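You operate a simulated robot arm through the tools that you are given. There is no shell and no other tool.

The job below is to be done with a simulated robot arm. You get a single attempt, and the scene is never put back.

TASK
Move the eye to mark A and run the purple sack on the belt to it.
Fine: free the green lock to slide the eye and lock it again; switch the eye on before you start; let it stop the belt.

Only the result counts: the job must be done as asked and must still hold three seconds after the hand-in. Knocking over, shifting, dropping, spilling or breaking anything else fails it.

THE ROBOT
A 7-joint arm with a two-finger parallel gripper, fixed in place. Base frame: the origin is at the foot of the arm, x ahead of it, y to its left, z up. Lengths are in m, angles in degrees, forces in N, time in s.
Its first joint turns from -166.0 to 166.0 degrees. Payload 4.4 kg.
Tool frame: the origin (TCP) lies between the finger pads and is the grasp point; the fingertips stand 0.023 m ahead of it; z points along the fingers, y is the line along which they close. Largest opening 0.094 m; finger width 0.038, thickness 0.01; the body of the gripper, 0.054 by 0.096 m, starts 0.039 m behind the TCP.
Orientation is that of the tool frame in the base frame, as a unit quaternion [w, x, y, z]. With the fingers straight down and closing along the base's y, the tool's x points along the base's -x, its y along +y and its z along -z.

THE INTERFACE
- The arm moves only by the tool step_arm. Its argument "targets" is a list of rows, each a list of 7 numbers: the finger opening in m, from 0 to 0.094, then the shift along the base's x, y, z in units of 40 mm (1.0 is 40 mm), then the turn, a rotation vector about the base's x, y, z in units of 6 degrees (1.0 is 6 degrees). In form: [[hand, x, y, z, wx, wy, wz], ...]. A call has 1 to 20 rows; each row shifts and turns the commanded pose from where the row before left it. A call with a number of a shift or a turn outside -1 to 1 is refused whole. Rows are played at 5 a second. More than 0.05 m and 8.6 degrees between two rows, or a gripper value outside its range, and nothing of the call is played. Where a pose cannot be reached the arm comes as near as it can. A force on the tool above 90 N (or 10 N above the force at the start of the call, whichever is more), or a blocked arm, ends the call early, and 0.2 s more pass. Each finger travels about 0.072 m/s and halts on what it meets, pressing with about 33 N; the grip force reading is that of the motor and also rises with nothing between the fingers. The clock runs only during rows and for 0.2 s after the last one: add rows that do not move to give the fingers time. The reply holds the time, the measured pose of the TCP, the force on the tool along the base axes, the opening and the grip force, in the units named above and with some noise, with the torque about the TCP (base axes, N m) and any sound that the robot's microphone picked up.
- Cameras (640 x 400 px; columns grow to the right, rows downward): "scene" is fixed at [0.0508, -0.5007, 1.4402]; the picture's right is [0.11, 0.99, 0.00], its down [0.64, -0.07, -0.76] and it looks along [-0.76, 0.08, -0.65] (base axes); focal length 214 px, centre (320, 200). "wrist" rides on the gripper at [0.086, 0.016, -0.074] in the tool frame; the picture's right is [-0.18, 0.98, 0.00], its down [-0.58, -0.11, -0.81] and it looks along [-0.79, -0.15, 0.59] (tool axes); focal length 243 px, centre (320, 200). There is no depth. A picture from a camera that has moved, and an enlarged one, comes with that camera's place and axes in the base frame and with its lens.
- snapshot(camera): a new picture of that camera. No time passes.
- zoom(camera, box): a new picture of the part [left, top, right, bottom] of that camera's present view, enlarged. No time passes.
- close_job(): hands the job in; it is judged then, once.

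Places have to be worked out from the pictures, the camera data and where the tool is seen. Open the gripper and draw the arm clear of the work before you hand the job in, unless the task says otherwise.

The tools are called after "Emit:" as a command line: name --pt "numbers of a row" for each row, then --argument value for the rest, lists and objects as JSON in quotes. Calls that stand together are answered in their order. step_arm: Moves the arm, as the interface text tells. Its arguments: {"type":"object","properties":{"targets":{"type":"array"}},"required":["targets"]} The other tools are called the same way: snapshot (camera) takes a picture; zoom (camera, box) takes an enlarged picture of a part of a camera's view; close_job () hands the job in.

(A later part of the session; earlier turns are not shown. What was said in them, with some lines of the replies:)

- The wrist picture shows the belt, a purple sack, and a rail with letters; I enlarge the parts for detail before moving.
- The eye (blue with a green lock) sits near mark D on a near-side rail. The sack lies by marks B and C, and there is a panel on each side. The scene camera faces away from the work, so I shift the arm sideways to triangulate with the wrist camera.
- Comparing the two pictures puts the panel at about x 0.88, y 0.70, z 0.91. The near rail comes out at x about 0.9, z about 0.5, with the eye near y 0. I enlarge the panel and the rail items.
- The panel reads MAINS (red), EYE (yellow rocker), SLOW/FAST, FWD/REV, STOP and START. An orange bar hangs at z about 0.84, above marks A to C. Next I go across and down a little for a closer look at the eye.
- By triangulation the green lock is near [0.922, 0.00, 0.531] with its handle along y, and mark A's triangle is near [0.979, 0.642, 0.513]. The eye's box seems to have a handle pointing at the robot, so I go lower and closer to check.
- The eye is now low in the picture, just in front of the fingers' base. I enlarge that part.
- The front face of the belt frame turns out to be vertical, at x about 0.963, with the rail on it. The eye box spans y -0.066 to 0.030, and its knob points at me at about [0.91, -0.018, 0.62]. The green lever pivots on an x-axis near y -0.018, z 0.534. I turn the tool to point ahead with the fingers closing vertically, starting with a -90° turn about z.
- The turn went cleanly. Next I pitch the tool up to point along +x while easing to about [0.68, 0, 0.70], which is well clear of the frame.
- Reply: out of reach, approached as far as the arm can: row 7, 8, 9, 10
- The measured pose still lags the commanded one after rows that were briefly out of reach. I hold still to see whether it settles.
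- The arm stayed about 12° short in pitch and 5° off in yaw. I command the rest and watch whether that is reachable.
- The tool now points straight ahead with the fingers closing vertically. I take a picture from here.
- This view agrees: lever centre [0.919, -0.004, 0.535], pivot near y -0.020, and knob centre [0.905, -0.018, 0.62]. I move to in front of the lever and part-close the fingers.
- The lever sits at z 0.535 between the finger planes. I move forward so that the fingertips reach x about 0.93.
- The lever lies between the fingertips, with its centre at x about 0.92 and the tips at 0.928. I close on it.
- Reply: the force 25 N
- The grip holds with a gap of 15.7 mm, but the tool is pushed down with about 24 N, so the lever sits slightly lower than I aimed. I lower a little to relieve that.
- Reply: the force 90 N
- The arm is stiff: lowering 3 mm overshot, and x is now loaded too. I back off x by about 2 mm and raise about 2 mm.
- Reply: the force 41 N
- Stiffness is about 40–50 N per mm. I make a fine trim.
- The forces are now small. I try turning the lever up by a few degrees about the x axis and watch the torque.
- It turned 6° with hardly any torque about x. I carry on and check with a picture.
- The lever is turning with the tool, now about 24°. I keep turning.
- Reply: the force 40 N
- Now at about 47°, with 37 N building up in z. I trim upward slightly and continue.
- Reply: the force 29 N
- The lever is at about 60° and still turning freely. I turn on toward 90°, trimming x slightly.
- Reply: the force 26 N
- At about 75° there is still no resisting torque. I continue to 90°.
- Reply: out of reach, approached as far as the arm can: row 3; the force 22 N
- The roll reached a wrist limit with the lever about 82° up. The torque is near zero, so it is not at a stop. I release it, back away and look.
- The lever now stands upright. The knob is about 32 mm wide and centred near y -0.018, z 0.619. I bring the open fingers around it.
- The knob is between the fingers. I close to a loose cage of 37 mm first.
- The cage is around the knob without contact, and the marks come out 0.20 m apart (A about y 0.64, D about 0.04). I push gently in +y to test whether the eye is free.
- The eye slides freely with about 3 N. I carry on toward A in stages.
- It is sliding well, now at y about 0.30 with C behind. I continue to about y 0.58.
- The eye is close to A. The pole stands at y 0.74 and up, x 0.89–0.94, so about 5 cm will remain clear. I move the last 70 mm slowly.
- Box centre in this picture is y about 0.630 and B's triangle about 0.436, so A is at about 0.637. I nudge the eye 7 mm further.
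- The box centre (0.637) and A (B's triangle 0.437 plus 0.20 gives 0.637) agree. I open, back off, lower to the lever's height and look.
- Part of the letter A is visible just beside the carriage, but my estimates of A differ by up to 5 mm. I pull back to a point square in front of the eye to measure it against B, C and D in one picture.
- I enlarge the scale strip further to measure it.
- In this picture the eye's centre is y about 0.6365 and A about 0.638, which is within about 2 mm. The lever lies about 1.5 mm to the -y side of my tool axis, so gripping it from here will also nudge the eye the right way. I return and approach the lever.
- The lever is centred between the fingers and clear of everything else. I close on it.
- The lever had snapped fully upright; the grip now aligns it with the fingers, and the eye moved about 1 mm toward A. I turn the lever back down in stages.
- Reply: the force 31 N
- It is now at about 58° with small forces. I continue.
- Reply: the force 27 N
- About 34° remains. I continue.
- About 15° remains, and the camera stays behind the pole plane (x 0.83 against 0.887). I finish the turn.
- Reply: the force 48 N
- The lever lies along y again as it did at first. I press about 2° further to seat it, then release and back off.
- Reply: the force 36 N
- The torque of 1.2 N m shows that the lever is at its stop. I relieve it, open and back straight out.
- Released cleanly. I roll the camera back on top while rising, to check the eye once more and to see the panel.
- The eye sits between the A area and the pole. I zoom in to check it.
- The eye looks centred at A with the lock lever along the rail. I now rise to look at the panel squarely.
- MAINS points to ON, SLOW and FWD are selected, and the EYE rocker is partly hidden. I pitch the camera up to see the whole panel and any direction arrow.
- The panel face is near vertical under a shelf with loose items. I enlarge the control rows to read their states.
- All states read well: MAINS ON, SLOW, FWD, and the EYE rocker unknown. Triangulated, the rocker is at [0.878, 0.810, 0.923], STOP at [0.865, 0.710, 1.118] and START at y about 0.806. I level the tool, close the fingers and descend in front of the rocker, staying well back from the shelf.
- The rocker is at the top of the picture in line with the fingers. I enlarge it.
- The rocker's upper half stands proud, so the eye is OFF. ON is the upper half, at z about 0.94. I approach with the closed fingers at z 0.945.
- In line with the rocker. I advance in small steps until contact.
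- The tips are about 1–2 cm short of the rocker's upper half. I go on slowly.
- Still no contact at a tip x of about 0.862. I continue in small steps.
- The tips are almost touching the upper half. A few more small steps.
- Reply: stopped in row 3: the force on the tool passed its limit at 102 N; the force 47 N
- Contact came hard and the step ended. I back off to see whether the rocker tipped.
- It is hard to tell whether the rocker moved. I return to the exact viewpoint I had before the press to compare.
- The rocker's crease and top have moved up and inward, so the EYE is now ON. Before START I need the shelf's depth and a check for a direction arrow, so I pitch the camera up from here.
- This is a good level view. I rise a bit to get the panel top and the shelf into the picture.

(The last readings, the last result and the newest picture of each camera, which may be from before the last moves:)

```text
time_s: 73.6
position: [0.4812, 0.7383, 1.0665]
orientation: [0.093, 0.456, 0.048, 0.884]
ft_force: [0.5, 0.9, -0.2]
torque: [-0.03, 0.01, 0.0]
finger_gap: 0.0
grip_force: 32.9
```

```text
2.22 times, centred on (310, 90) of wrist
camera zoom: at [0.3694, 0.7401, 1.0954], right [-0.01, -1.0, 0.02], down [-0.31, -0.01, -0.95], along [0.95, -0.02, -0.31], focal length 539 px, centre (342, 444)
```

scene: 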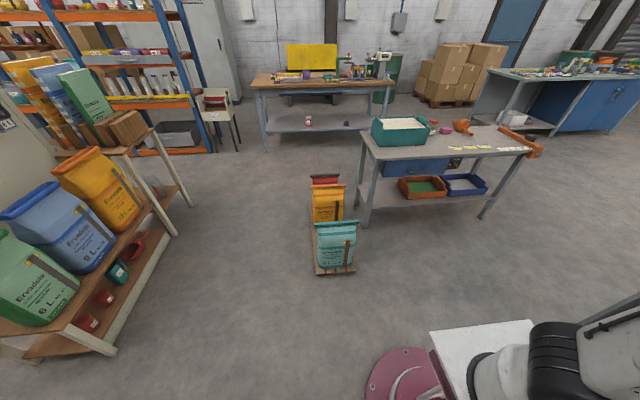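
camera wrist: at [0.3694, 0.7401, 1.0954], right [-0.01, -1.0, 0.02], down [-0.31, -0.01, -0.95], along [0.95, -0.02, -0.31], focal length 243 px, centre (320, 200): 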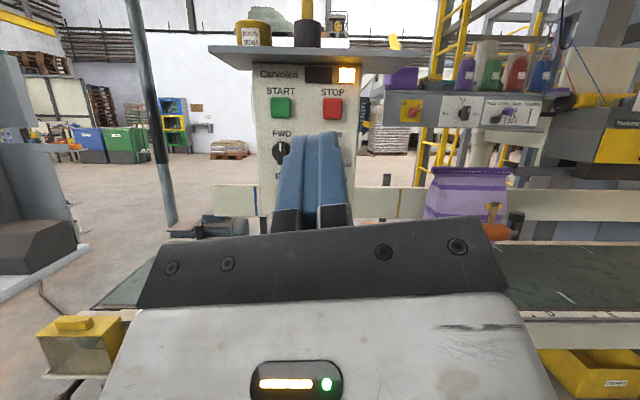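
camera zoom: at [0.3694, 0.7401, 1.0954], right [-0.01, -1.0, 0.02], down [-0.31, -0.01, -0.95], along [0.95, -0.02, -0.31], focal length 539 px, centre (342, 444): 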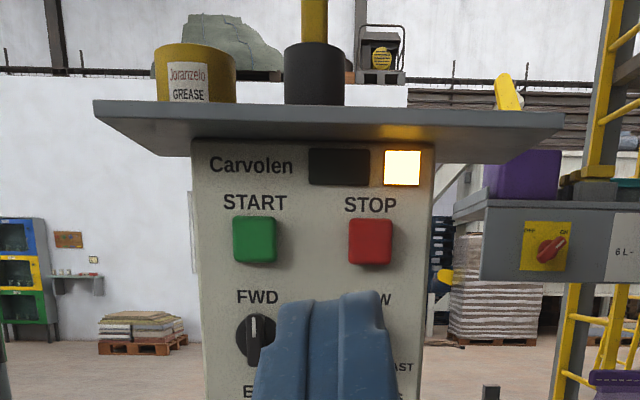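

The indicator lamp has lit, confirming that the eye is on. The shelf's front edge is at x about 0.817, z about 1.20, and START is at [0.866, 0.807, 1.117]. I approach START with the tool tilted up about 25° so that the camera stays clear below the shelf.

Emit:
step_arm --pt "0.0 0.9 0.215 0.183 0 0.9 0" --pt "0.0 0.9 0.215 0.183 0 0.9 0" --pt "0.0 0.9 0.215 0.183 0 0 0" --pt "0.0 0.9 0.215 0.183 0 0 0" --pt "0.0 0.9 0.215 0.183 0 0 0" --pt "0.0 0.9 0.215 0.183 0 0 0" --pt "0.0 0.9 0.215 0.183 0 0 0" --pt "0.0 0.8 0.215 0.183 0 0 0" --pt "0.0 0 0 0 0 0 0"

Emit:
snapshot --camera "wrist"

```text
time_s: 75.6
position: [0.7666, 0.8095, 1.1238]
orientation: [0.087, 0.538, 0.057, 0.837]
ft_force: [-0.1, -0.4, 0.6]
torque: [-0.01, -0.01, -0.04]
finger_gap: 0.0001
grip_force: 33.3
```

```text
taken
camera wrist: at [0.6617, 0.8104, 1.1739], right [-0.01, -1.0, 0.02], down [-0.49, -0.01, -0.87], along [0.87, -0.02, -0.49], focal length 243 px, centre (320, 200)
```

wrist: 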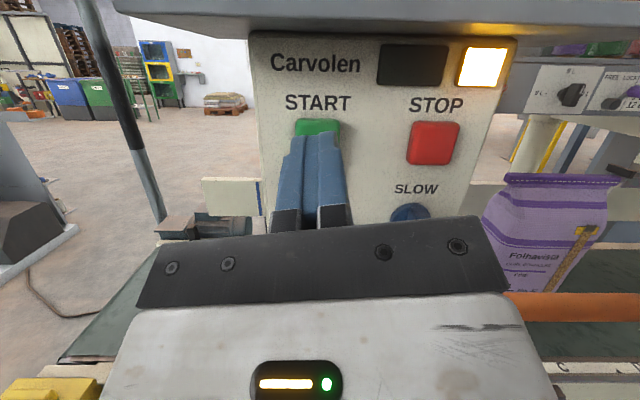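

Aligned with START; the sack is visible at right. I advance close to the button.

Emit:
step_arm --pt "0.0 0.6 0 0 0 0 0" --pt "0.0 0.5 0 0 0 0 0" --pt "0.0 0.3 0 0 0 0 0" --pt "0.0 0 0 0 0 0 0"

Emit:
snapshot --camera "wrist"

```text
time_s: 76.6
position: [0.8233, 0.8071, 1.125]
orientation: [0.088, 0.537, 0.056, 0.837]
ft_force: [0.4, -0.7, 0.1]
torque: [-0.01, -0.01, 0.04]
finger_gap: 0.0
grip_force: 33.4
```

```text
taken
camera wrist: at [0.7178, 0.8088, 1.1742], right [-0.01, -1.0, 0.02], down [-0.49, -0.01, -0.87], along [0.87, -0.02, -0.49], focal length 243 px, centre (320, 200)
```

wrist: 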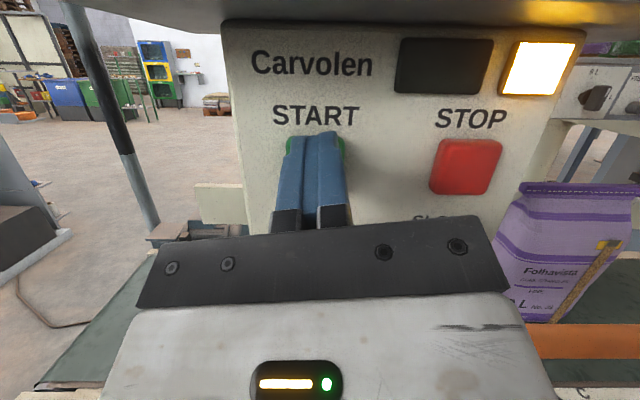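

The fingertips cover the START button. I press in small steps and will check the sack and lamps at once.

Emit:
step_arm --pt "0.0 0.06 0 0 0 0 0" --pt "0.0 0.06 0 0 0 0 0" --pt "0.0 0.06 0 0 0 0 0" --pt "0.0 0.05 0 0 0 0 0" --pt "0.0 0.04 0 0 0 0 0" --pt "0.0 0.04 0 0 0 0 0"

Emit:
snapshot --camera "wrist"

```text
time_s: 78.0
position: [0.8349, 0.8075, 1.1252]
orientation: [0.088, 0.537, 0.056, 0.837]
ft_force: [-0.4, 0.3, -1.3]
torque: [-0.01, 0.0, -0.01]
finger_gap: 0.0001
grip_force: 32.7
```

```text
taken
camera wrist: at [0.73, 0.8079, 1.1745], right [-0.01, -1.0, 0.02], down [-0.49, -0.01, -0.87], along [0.87, -0.02, -0.49], focal length 243 px, centre (320, 200)
```

wrist: 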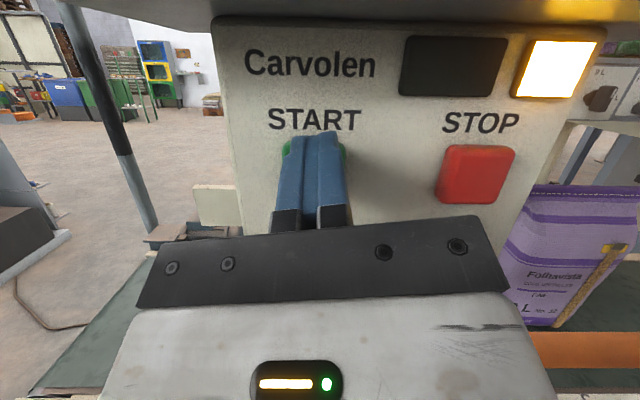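

No contact yet. I go on pressing in 1.6 mm steps.

Emit:
step_arm --pt "0.0 0.04 0 0 0 0 0" --pt "0.0 0.04 0 0 0 0 0" --pt "0.0 0.04 0 0 0 0 0"

Emit:
snapshot --camera "wrist"

```text
time_s: 78.8
position: [0.8401, 0.8062, 1.1249]
orientation: [0.088, 0.538, 0.056, 0.837]
ft_force: [-4.4, -1.0, -1.8]
torque: [0.0, 0.08, -0.03]
finger_gap: 0.0001
grip_force: 33.2
heard: click
```

```text
taken
camera wrist: at [0.7342, 0.8082, 1.1748], right [-0.01, -1.0, 0.02], down [-0.49, -0.01, -0.87], along [0.87, -0.02, -0.49], focal length 243 px, centre (320, 200)
```

wrist: 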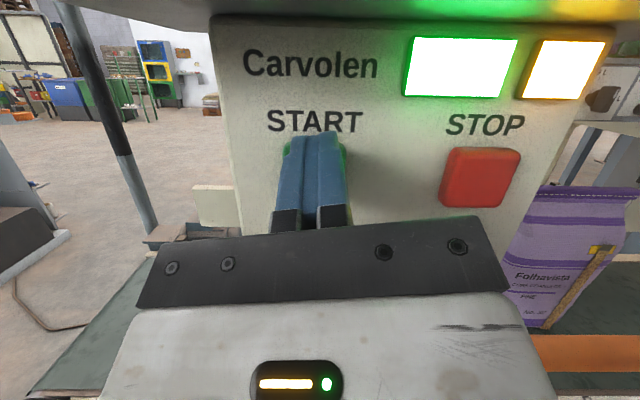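

A click, and the green run lamp is lit, so the belt is running. I back off the button and watch which way the sack moves.

Emit:
step_arm --pt "0.0 -0.4 0 0 0 0 0" --pt "0.0 -0.4 0 0 0 0 0"

Emit:
snapshot --camera "wrist"

```text
time_s: 79.4
position: [0.8086, 0.8059, 1.1252]
orientation: [0.088, 0.538, 0.056, 0.837]
ft_force: [1.0, 0.0, -0.1]
torque: [-0.03, 0.01, 0.02]
finger_gap: 0.0
grip_force: 33.0
```

```text
taken
camera wrist: at [0.7028, 0.8079, 1.175], right [-0.01, -1.0, 0.02], down [-0.49, -0.01, -0.87], along [0.87, -0.02, -0.49], focal length 243 px, centre (320, 200)
```

wrist: 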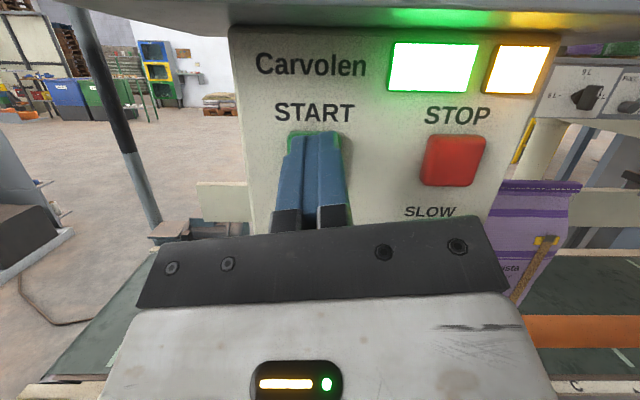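

The sack is moving left (+y) toward A, which is right. I ease back and keep watching until the eye stops it.

Emit:
step_arm --pt "0.0 -0.6 0 0 0 0 0" --pt "0.0 -0.6 0 0 0 0 0" --pt "0.0 -0.6 0 0 0 0 0" --pt "0.0 0 0 0 0 0 0"

Emit:
snapshot --camera "wrist"

```text
time_s: 80.4
position: [0.7353, 0.8052, 1.1254]
orientation: [0.088, 0.537, 0.056, 0.837]
ft_force: [0.6, 0.4, -0.3]
torque: [0.0, -0.01, -0.02]
finger_gap: 0.0
grip_force: 33.2
```

```text
taken
camera wrist: at [0.6305, 0.8072, 1.1745], right [-0.01, -1.0, 0.02], down [-0.49, -0.01, -0.87], along [0.87, -0.02, -0.49], focal length 243 px, centre (320, 200)
```

wrist: 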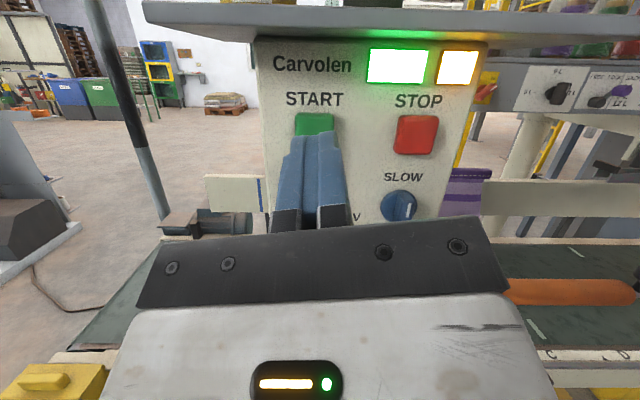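

The sack continues toward A behind the panel. I check the blue speed knob, whose pointer looks different from here.

Emit:
zoom --camera "wrist" --box '[340, 160, 500, 260]'

Emit:
step_arm --pt "0.0 -0.8 0 0 0 0 0" --pt "0.0 -0.8 0 0 0 0 0"

Emit:
snapshot --camera "wrist"

```text
4.00 times, centred on (420, 210) of wrist
camera zoom: at [0.6305, 0.8072, 1.1745], right [-0.01, -1.0, 0.02], down [-0.49, -0.01, -0.87], along [0.87, -0.02, -0.49], focal length 970 px, centre (-80, 160)
```

zoom: 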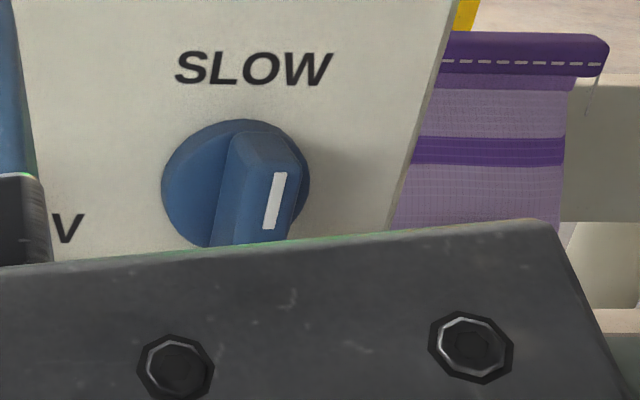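

```text
time_s: 81.0
position: [0.6719, 0.8061, 1.1258]
orientation: [0.088, 0.538, 0.056, 0.837]
ft_force: [-0.8, 0.7, 0.3]
torque: [0.02, -0.03, -0.01]
finger_gap: 0.0
grip_force: 33.1
```

```text
taken
camera wrist: at [0.5665, 0.807, 1.1751], right [-0.01, -1.0, 0.02], down [-0.49, -0.01, -0.87], along [0.87, -0.02, -0.49], focal length 243 px, centre (320, 200)
```

wrist: 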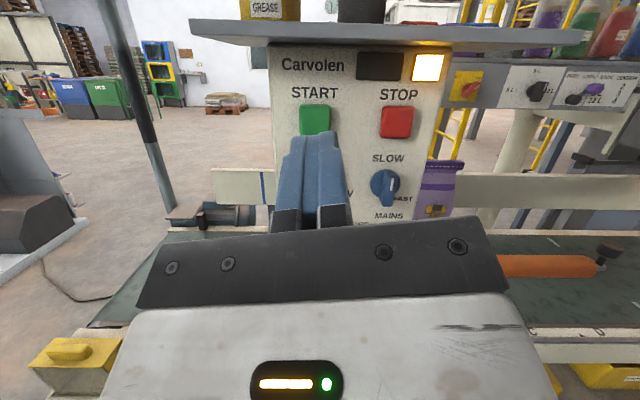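

The green lamp is off and the belt has stopped with the sack behind the panel, so the eye did its work. I draw back and look at the sack against the eye.

Emit:
step_arm --pt "0.0 -0.6 -0.6 0 0 0.9 0" --pt "0.0 -0.6 -0.6 0 0 0.9 0" --pt "0.0 -0.6 -0.6 0 0 0.9 0" --pt "0.02 -0.6 -0.6 0 0 0.9 0" --pt "0.05 0 -0.6 0 0 0 0" --pt "0.05 0 -0.6 0 0 0 0" --pt "0.05 0 -0.6 0 0 0 0" --pt "0.05 0 0 0 0 0 0"

Emit:
snapshot --camera "wrist"

Emit:
zoom --camera "wrist" --box '[180, 0, 420, 150]'

```text
time_s: 82.8
position: [0.5759, 0.6391, 1.1248]
orientation: [0.075, 0.685, 0.072, 0.721]
ft_force: [-0.9, -0.5, 0.7]
torque: [0.01, 0.0, 0.03]
finger_gap: 0.0499
grip_force: 0.1
```

```text
taken
camera wrist: at [0.4957, 0.6403, 1.2094], right [0.0, -1.0, 0.02], down [-0.77, -0.01, -0.63], along [0.63, -0.02, -0.77], focal length 243 px, centre (320, 200)
```

wrist: 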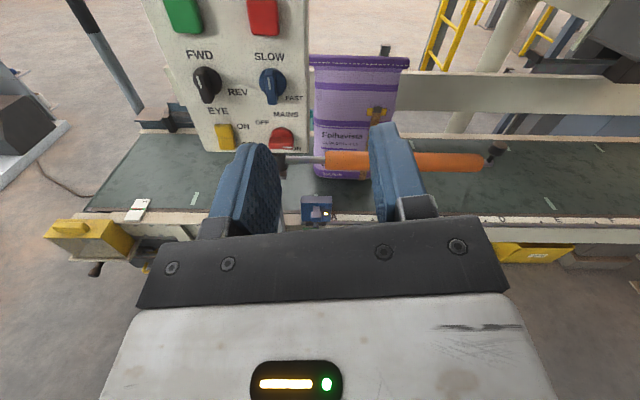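

```text
2.67 times, centred on (300, 75) of wrist
camera zoom: at [0.4957, 0.6403, 1.2094], right [0.0, -1.0, 0.02], down [-0.77, -0.01, -0.63], along [0.63, -0.02, -0.77], focal length 647 px, centre (373, 533)
```

zoom: 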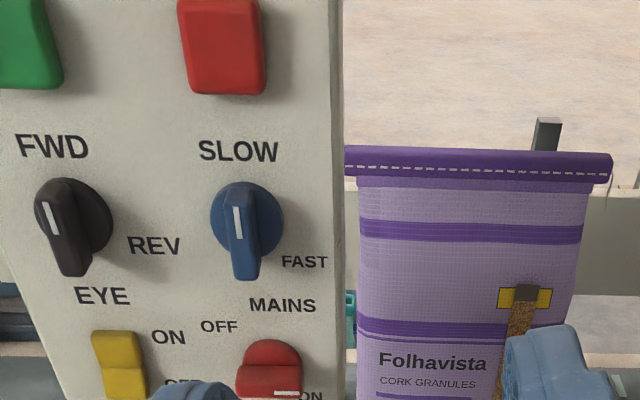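

The sack's leading edge stands in line with the eye, whose small lamp is lit. I take a last close look at the eye and its lock.

Emit:
zoom --camera "wrist" --box '[270, 140, 390, 240]'

Emit:
step_arm --pt "0.05 -0.5 -0.8 0 0 0 0" --pt "0.05 -0.5 -0.8 0 0 0 0" --pt "0.05 -0.5 -0.8 0 0 0 0" --pt "0.094 0 -0.8 0 0 0 0" --pt "0.094 0 0 0 0 0 0"

Emit:
snapshot --camera "wrist"

```text
4.00 times, centred on (330, 190) of wrist
camera zoom: at [0.4957, 0.6403, 1.2094], right [0.0, -1.0, 0.02], down [-0.77, -0.01, -0.63], along [0.63, -0.02, -0.77], focal length 970 px, centre (280, 240)
```

zoom: 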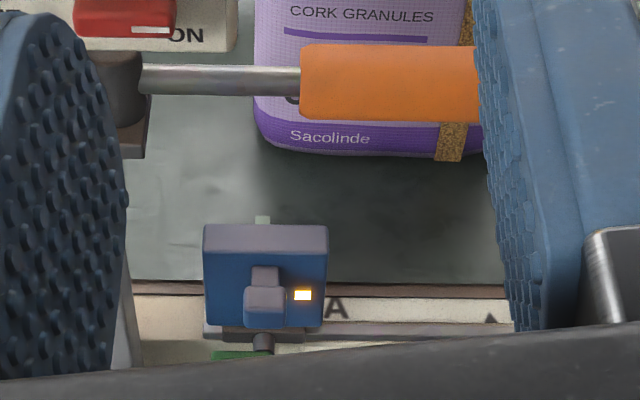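

```text
time_s: 84.0
position: [0.5133, 0.5112, 1.126]
orientation: [0.075, 0.685, 0.073, 0.721]
ft_force: [-0.4, -0.6, 0.1]
torque: [-0.02, -0.01, 0.0]
finger_gap: 0.0942
grip_force: 0.1
```

```text
taken
camera wrist: at [0.4342, 0.5126, 1.2096], right [0.0, -1.0, 0.02], down [-0.77, -0.01, -0.63], along [0.63, -0.02, -0.77], focal length 243 px, centre (320, 200)
```

wrist: 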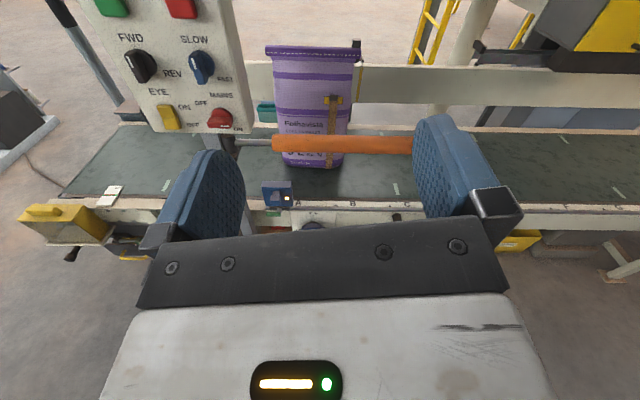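

The eye is at A with its lock lever back along the rail. The belt is stopped with the sack at the eye, and the arm is clear with the gripper open. I hand the job in.

Emit:
close_job

```text
The job is handed in.
```

The eye is at mark A and locked again, and the purple sack was run to it. The job is handed in; no result came back with the hand-in.

- **Eye position:** The eye's centre measured within about 2 mm of mark A. After the slide I turned the green lock lever back to its stop, but I did not push on the eye to test the lock.
- **Eye on:** I pressed the EYE rocker to ON and saw the amber lamp on the panel light before starting.
- **Belt run:** MAINS was already on, with SLOW and FWD selected, so I only pressed START. The sack ran toward A and the run lamp went out by itself. The sack's leading edge stopped in line with the eye.
- **One hard contact:** Pressing the rocker briefly reached 102 N before the arm stopped itself. The rocker tipped as intended and I saw no damage.

I saw nothing else knocked or shifted. I left the gripper open and the arm clear of the work.
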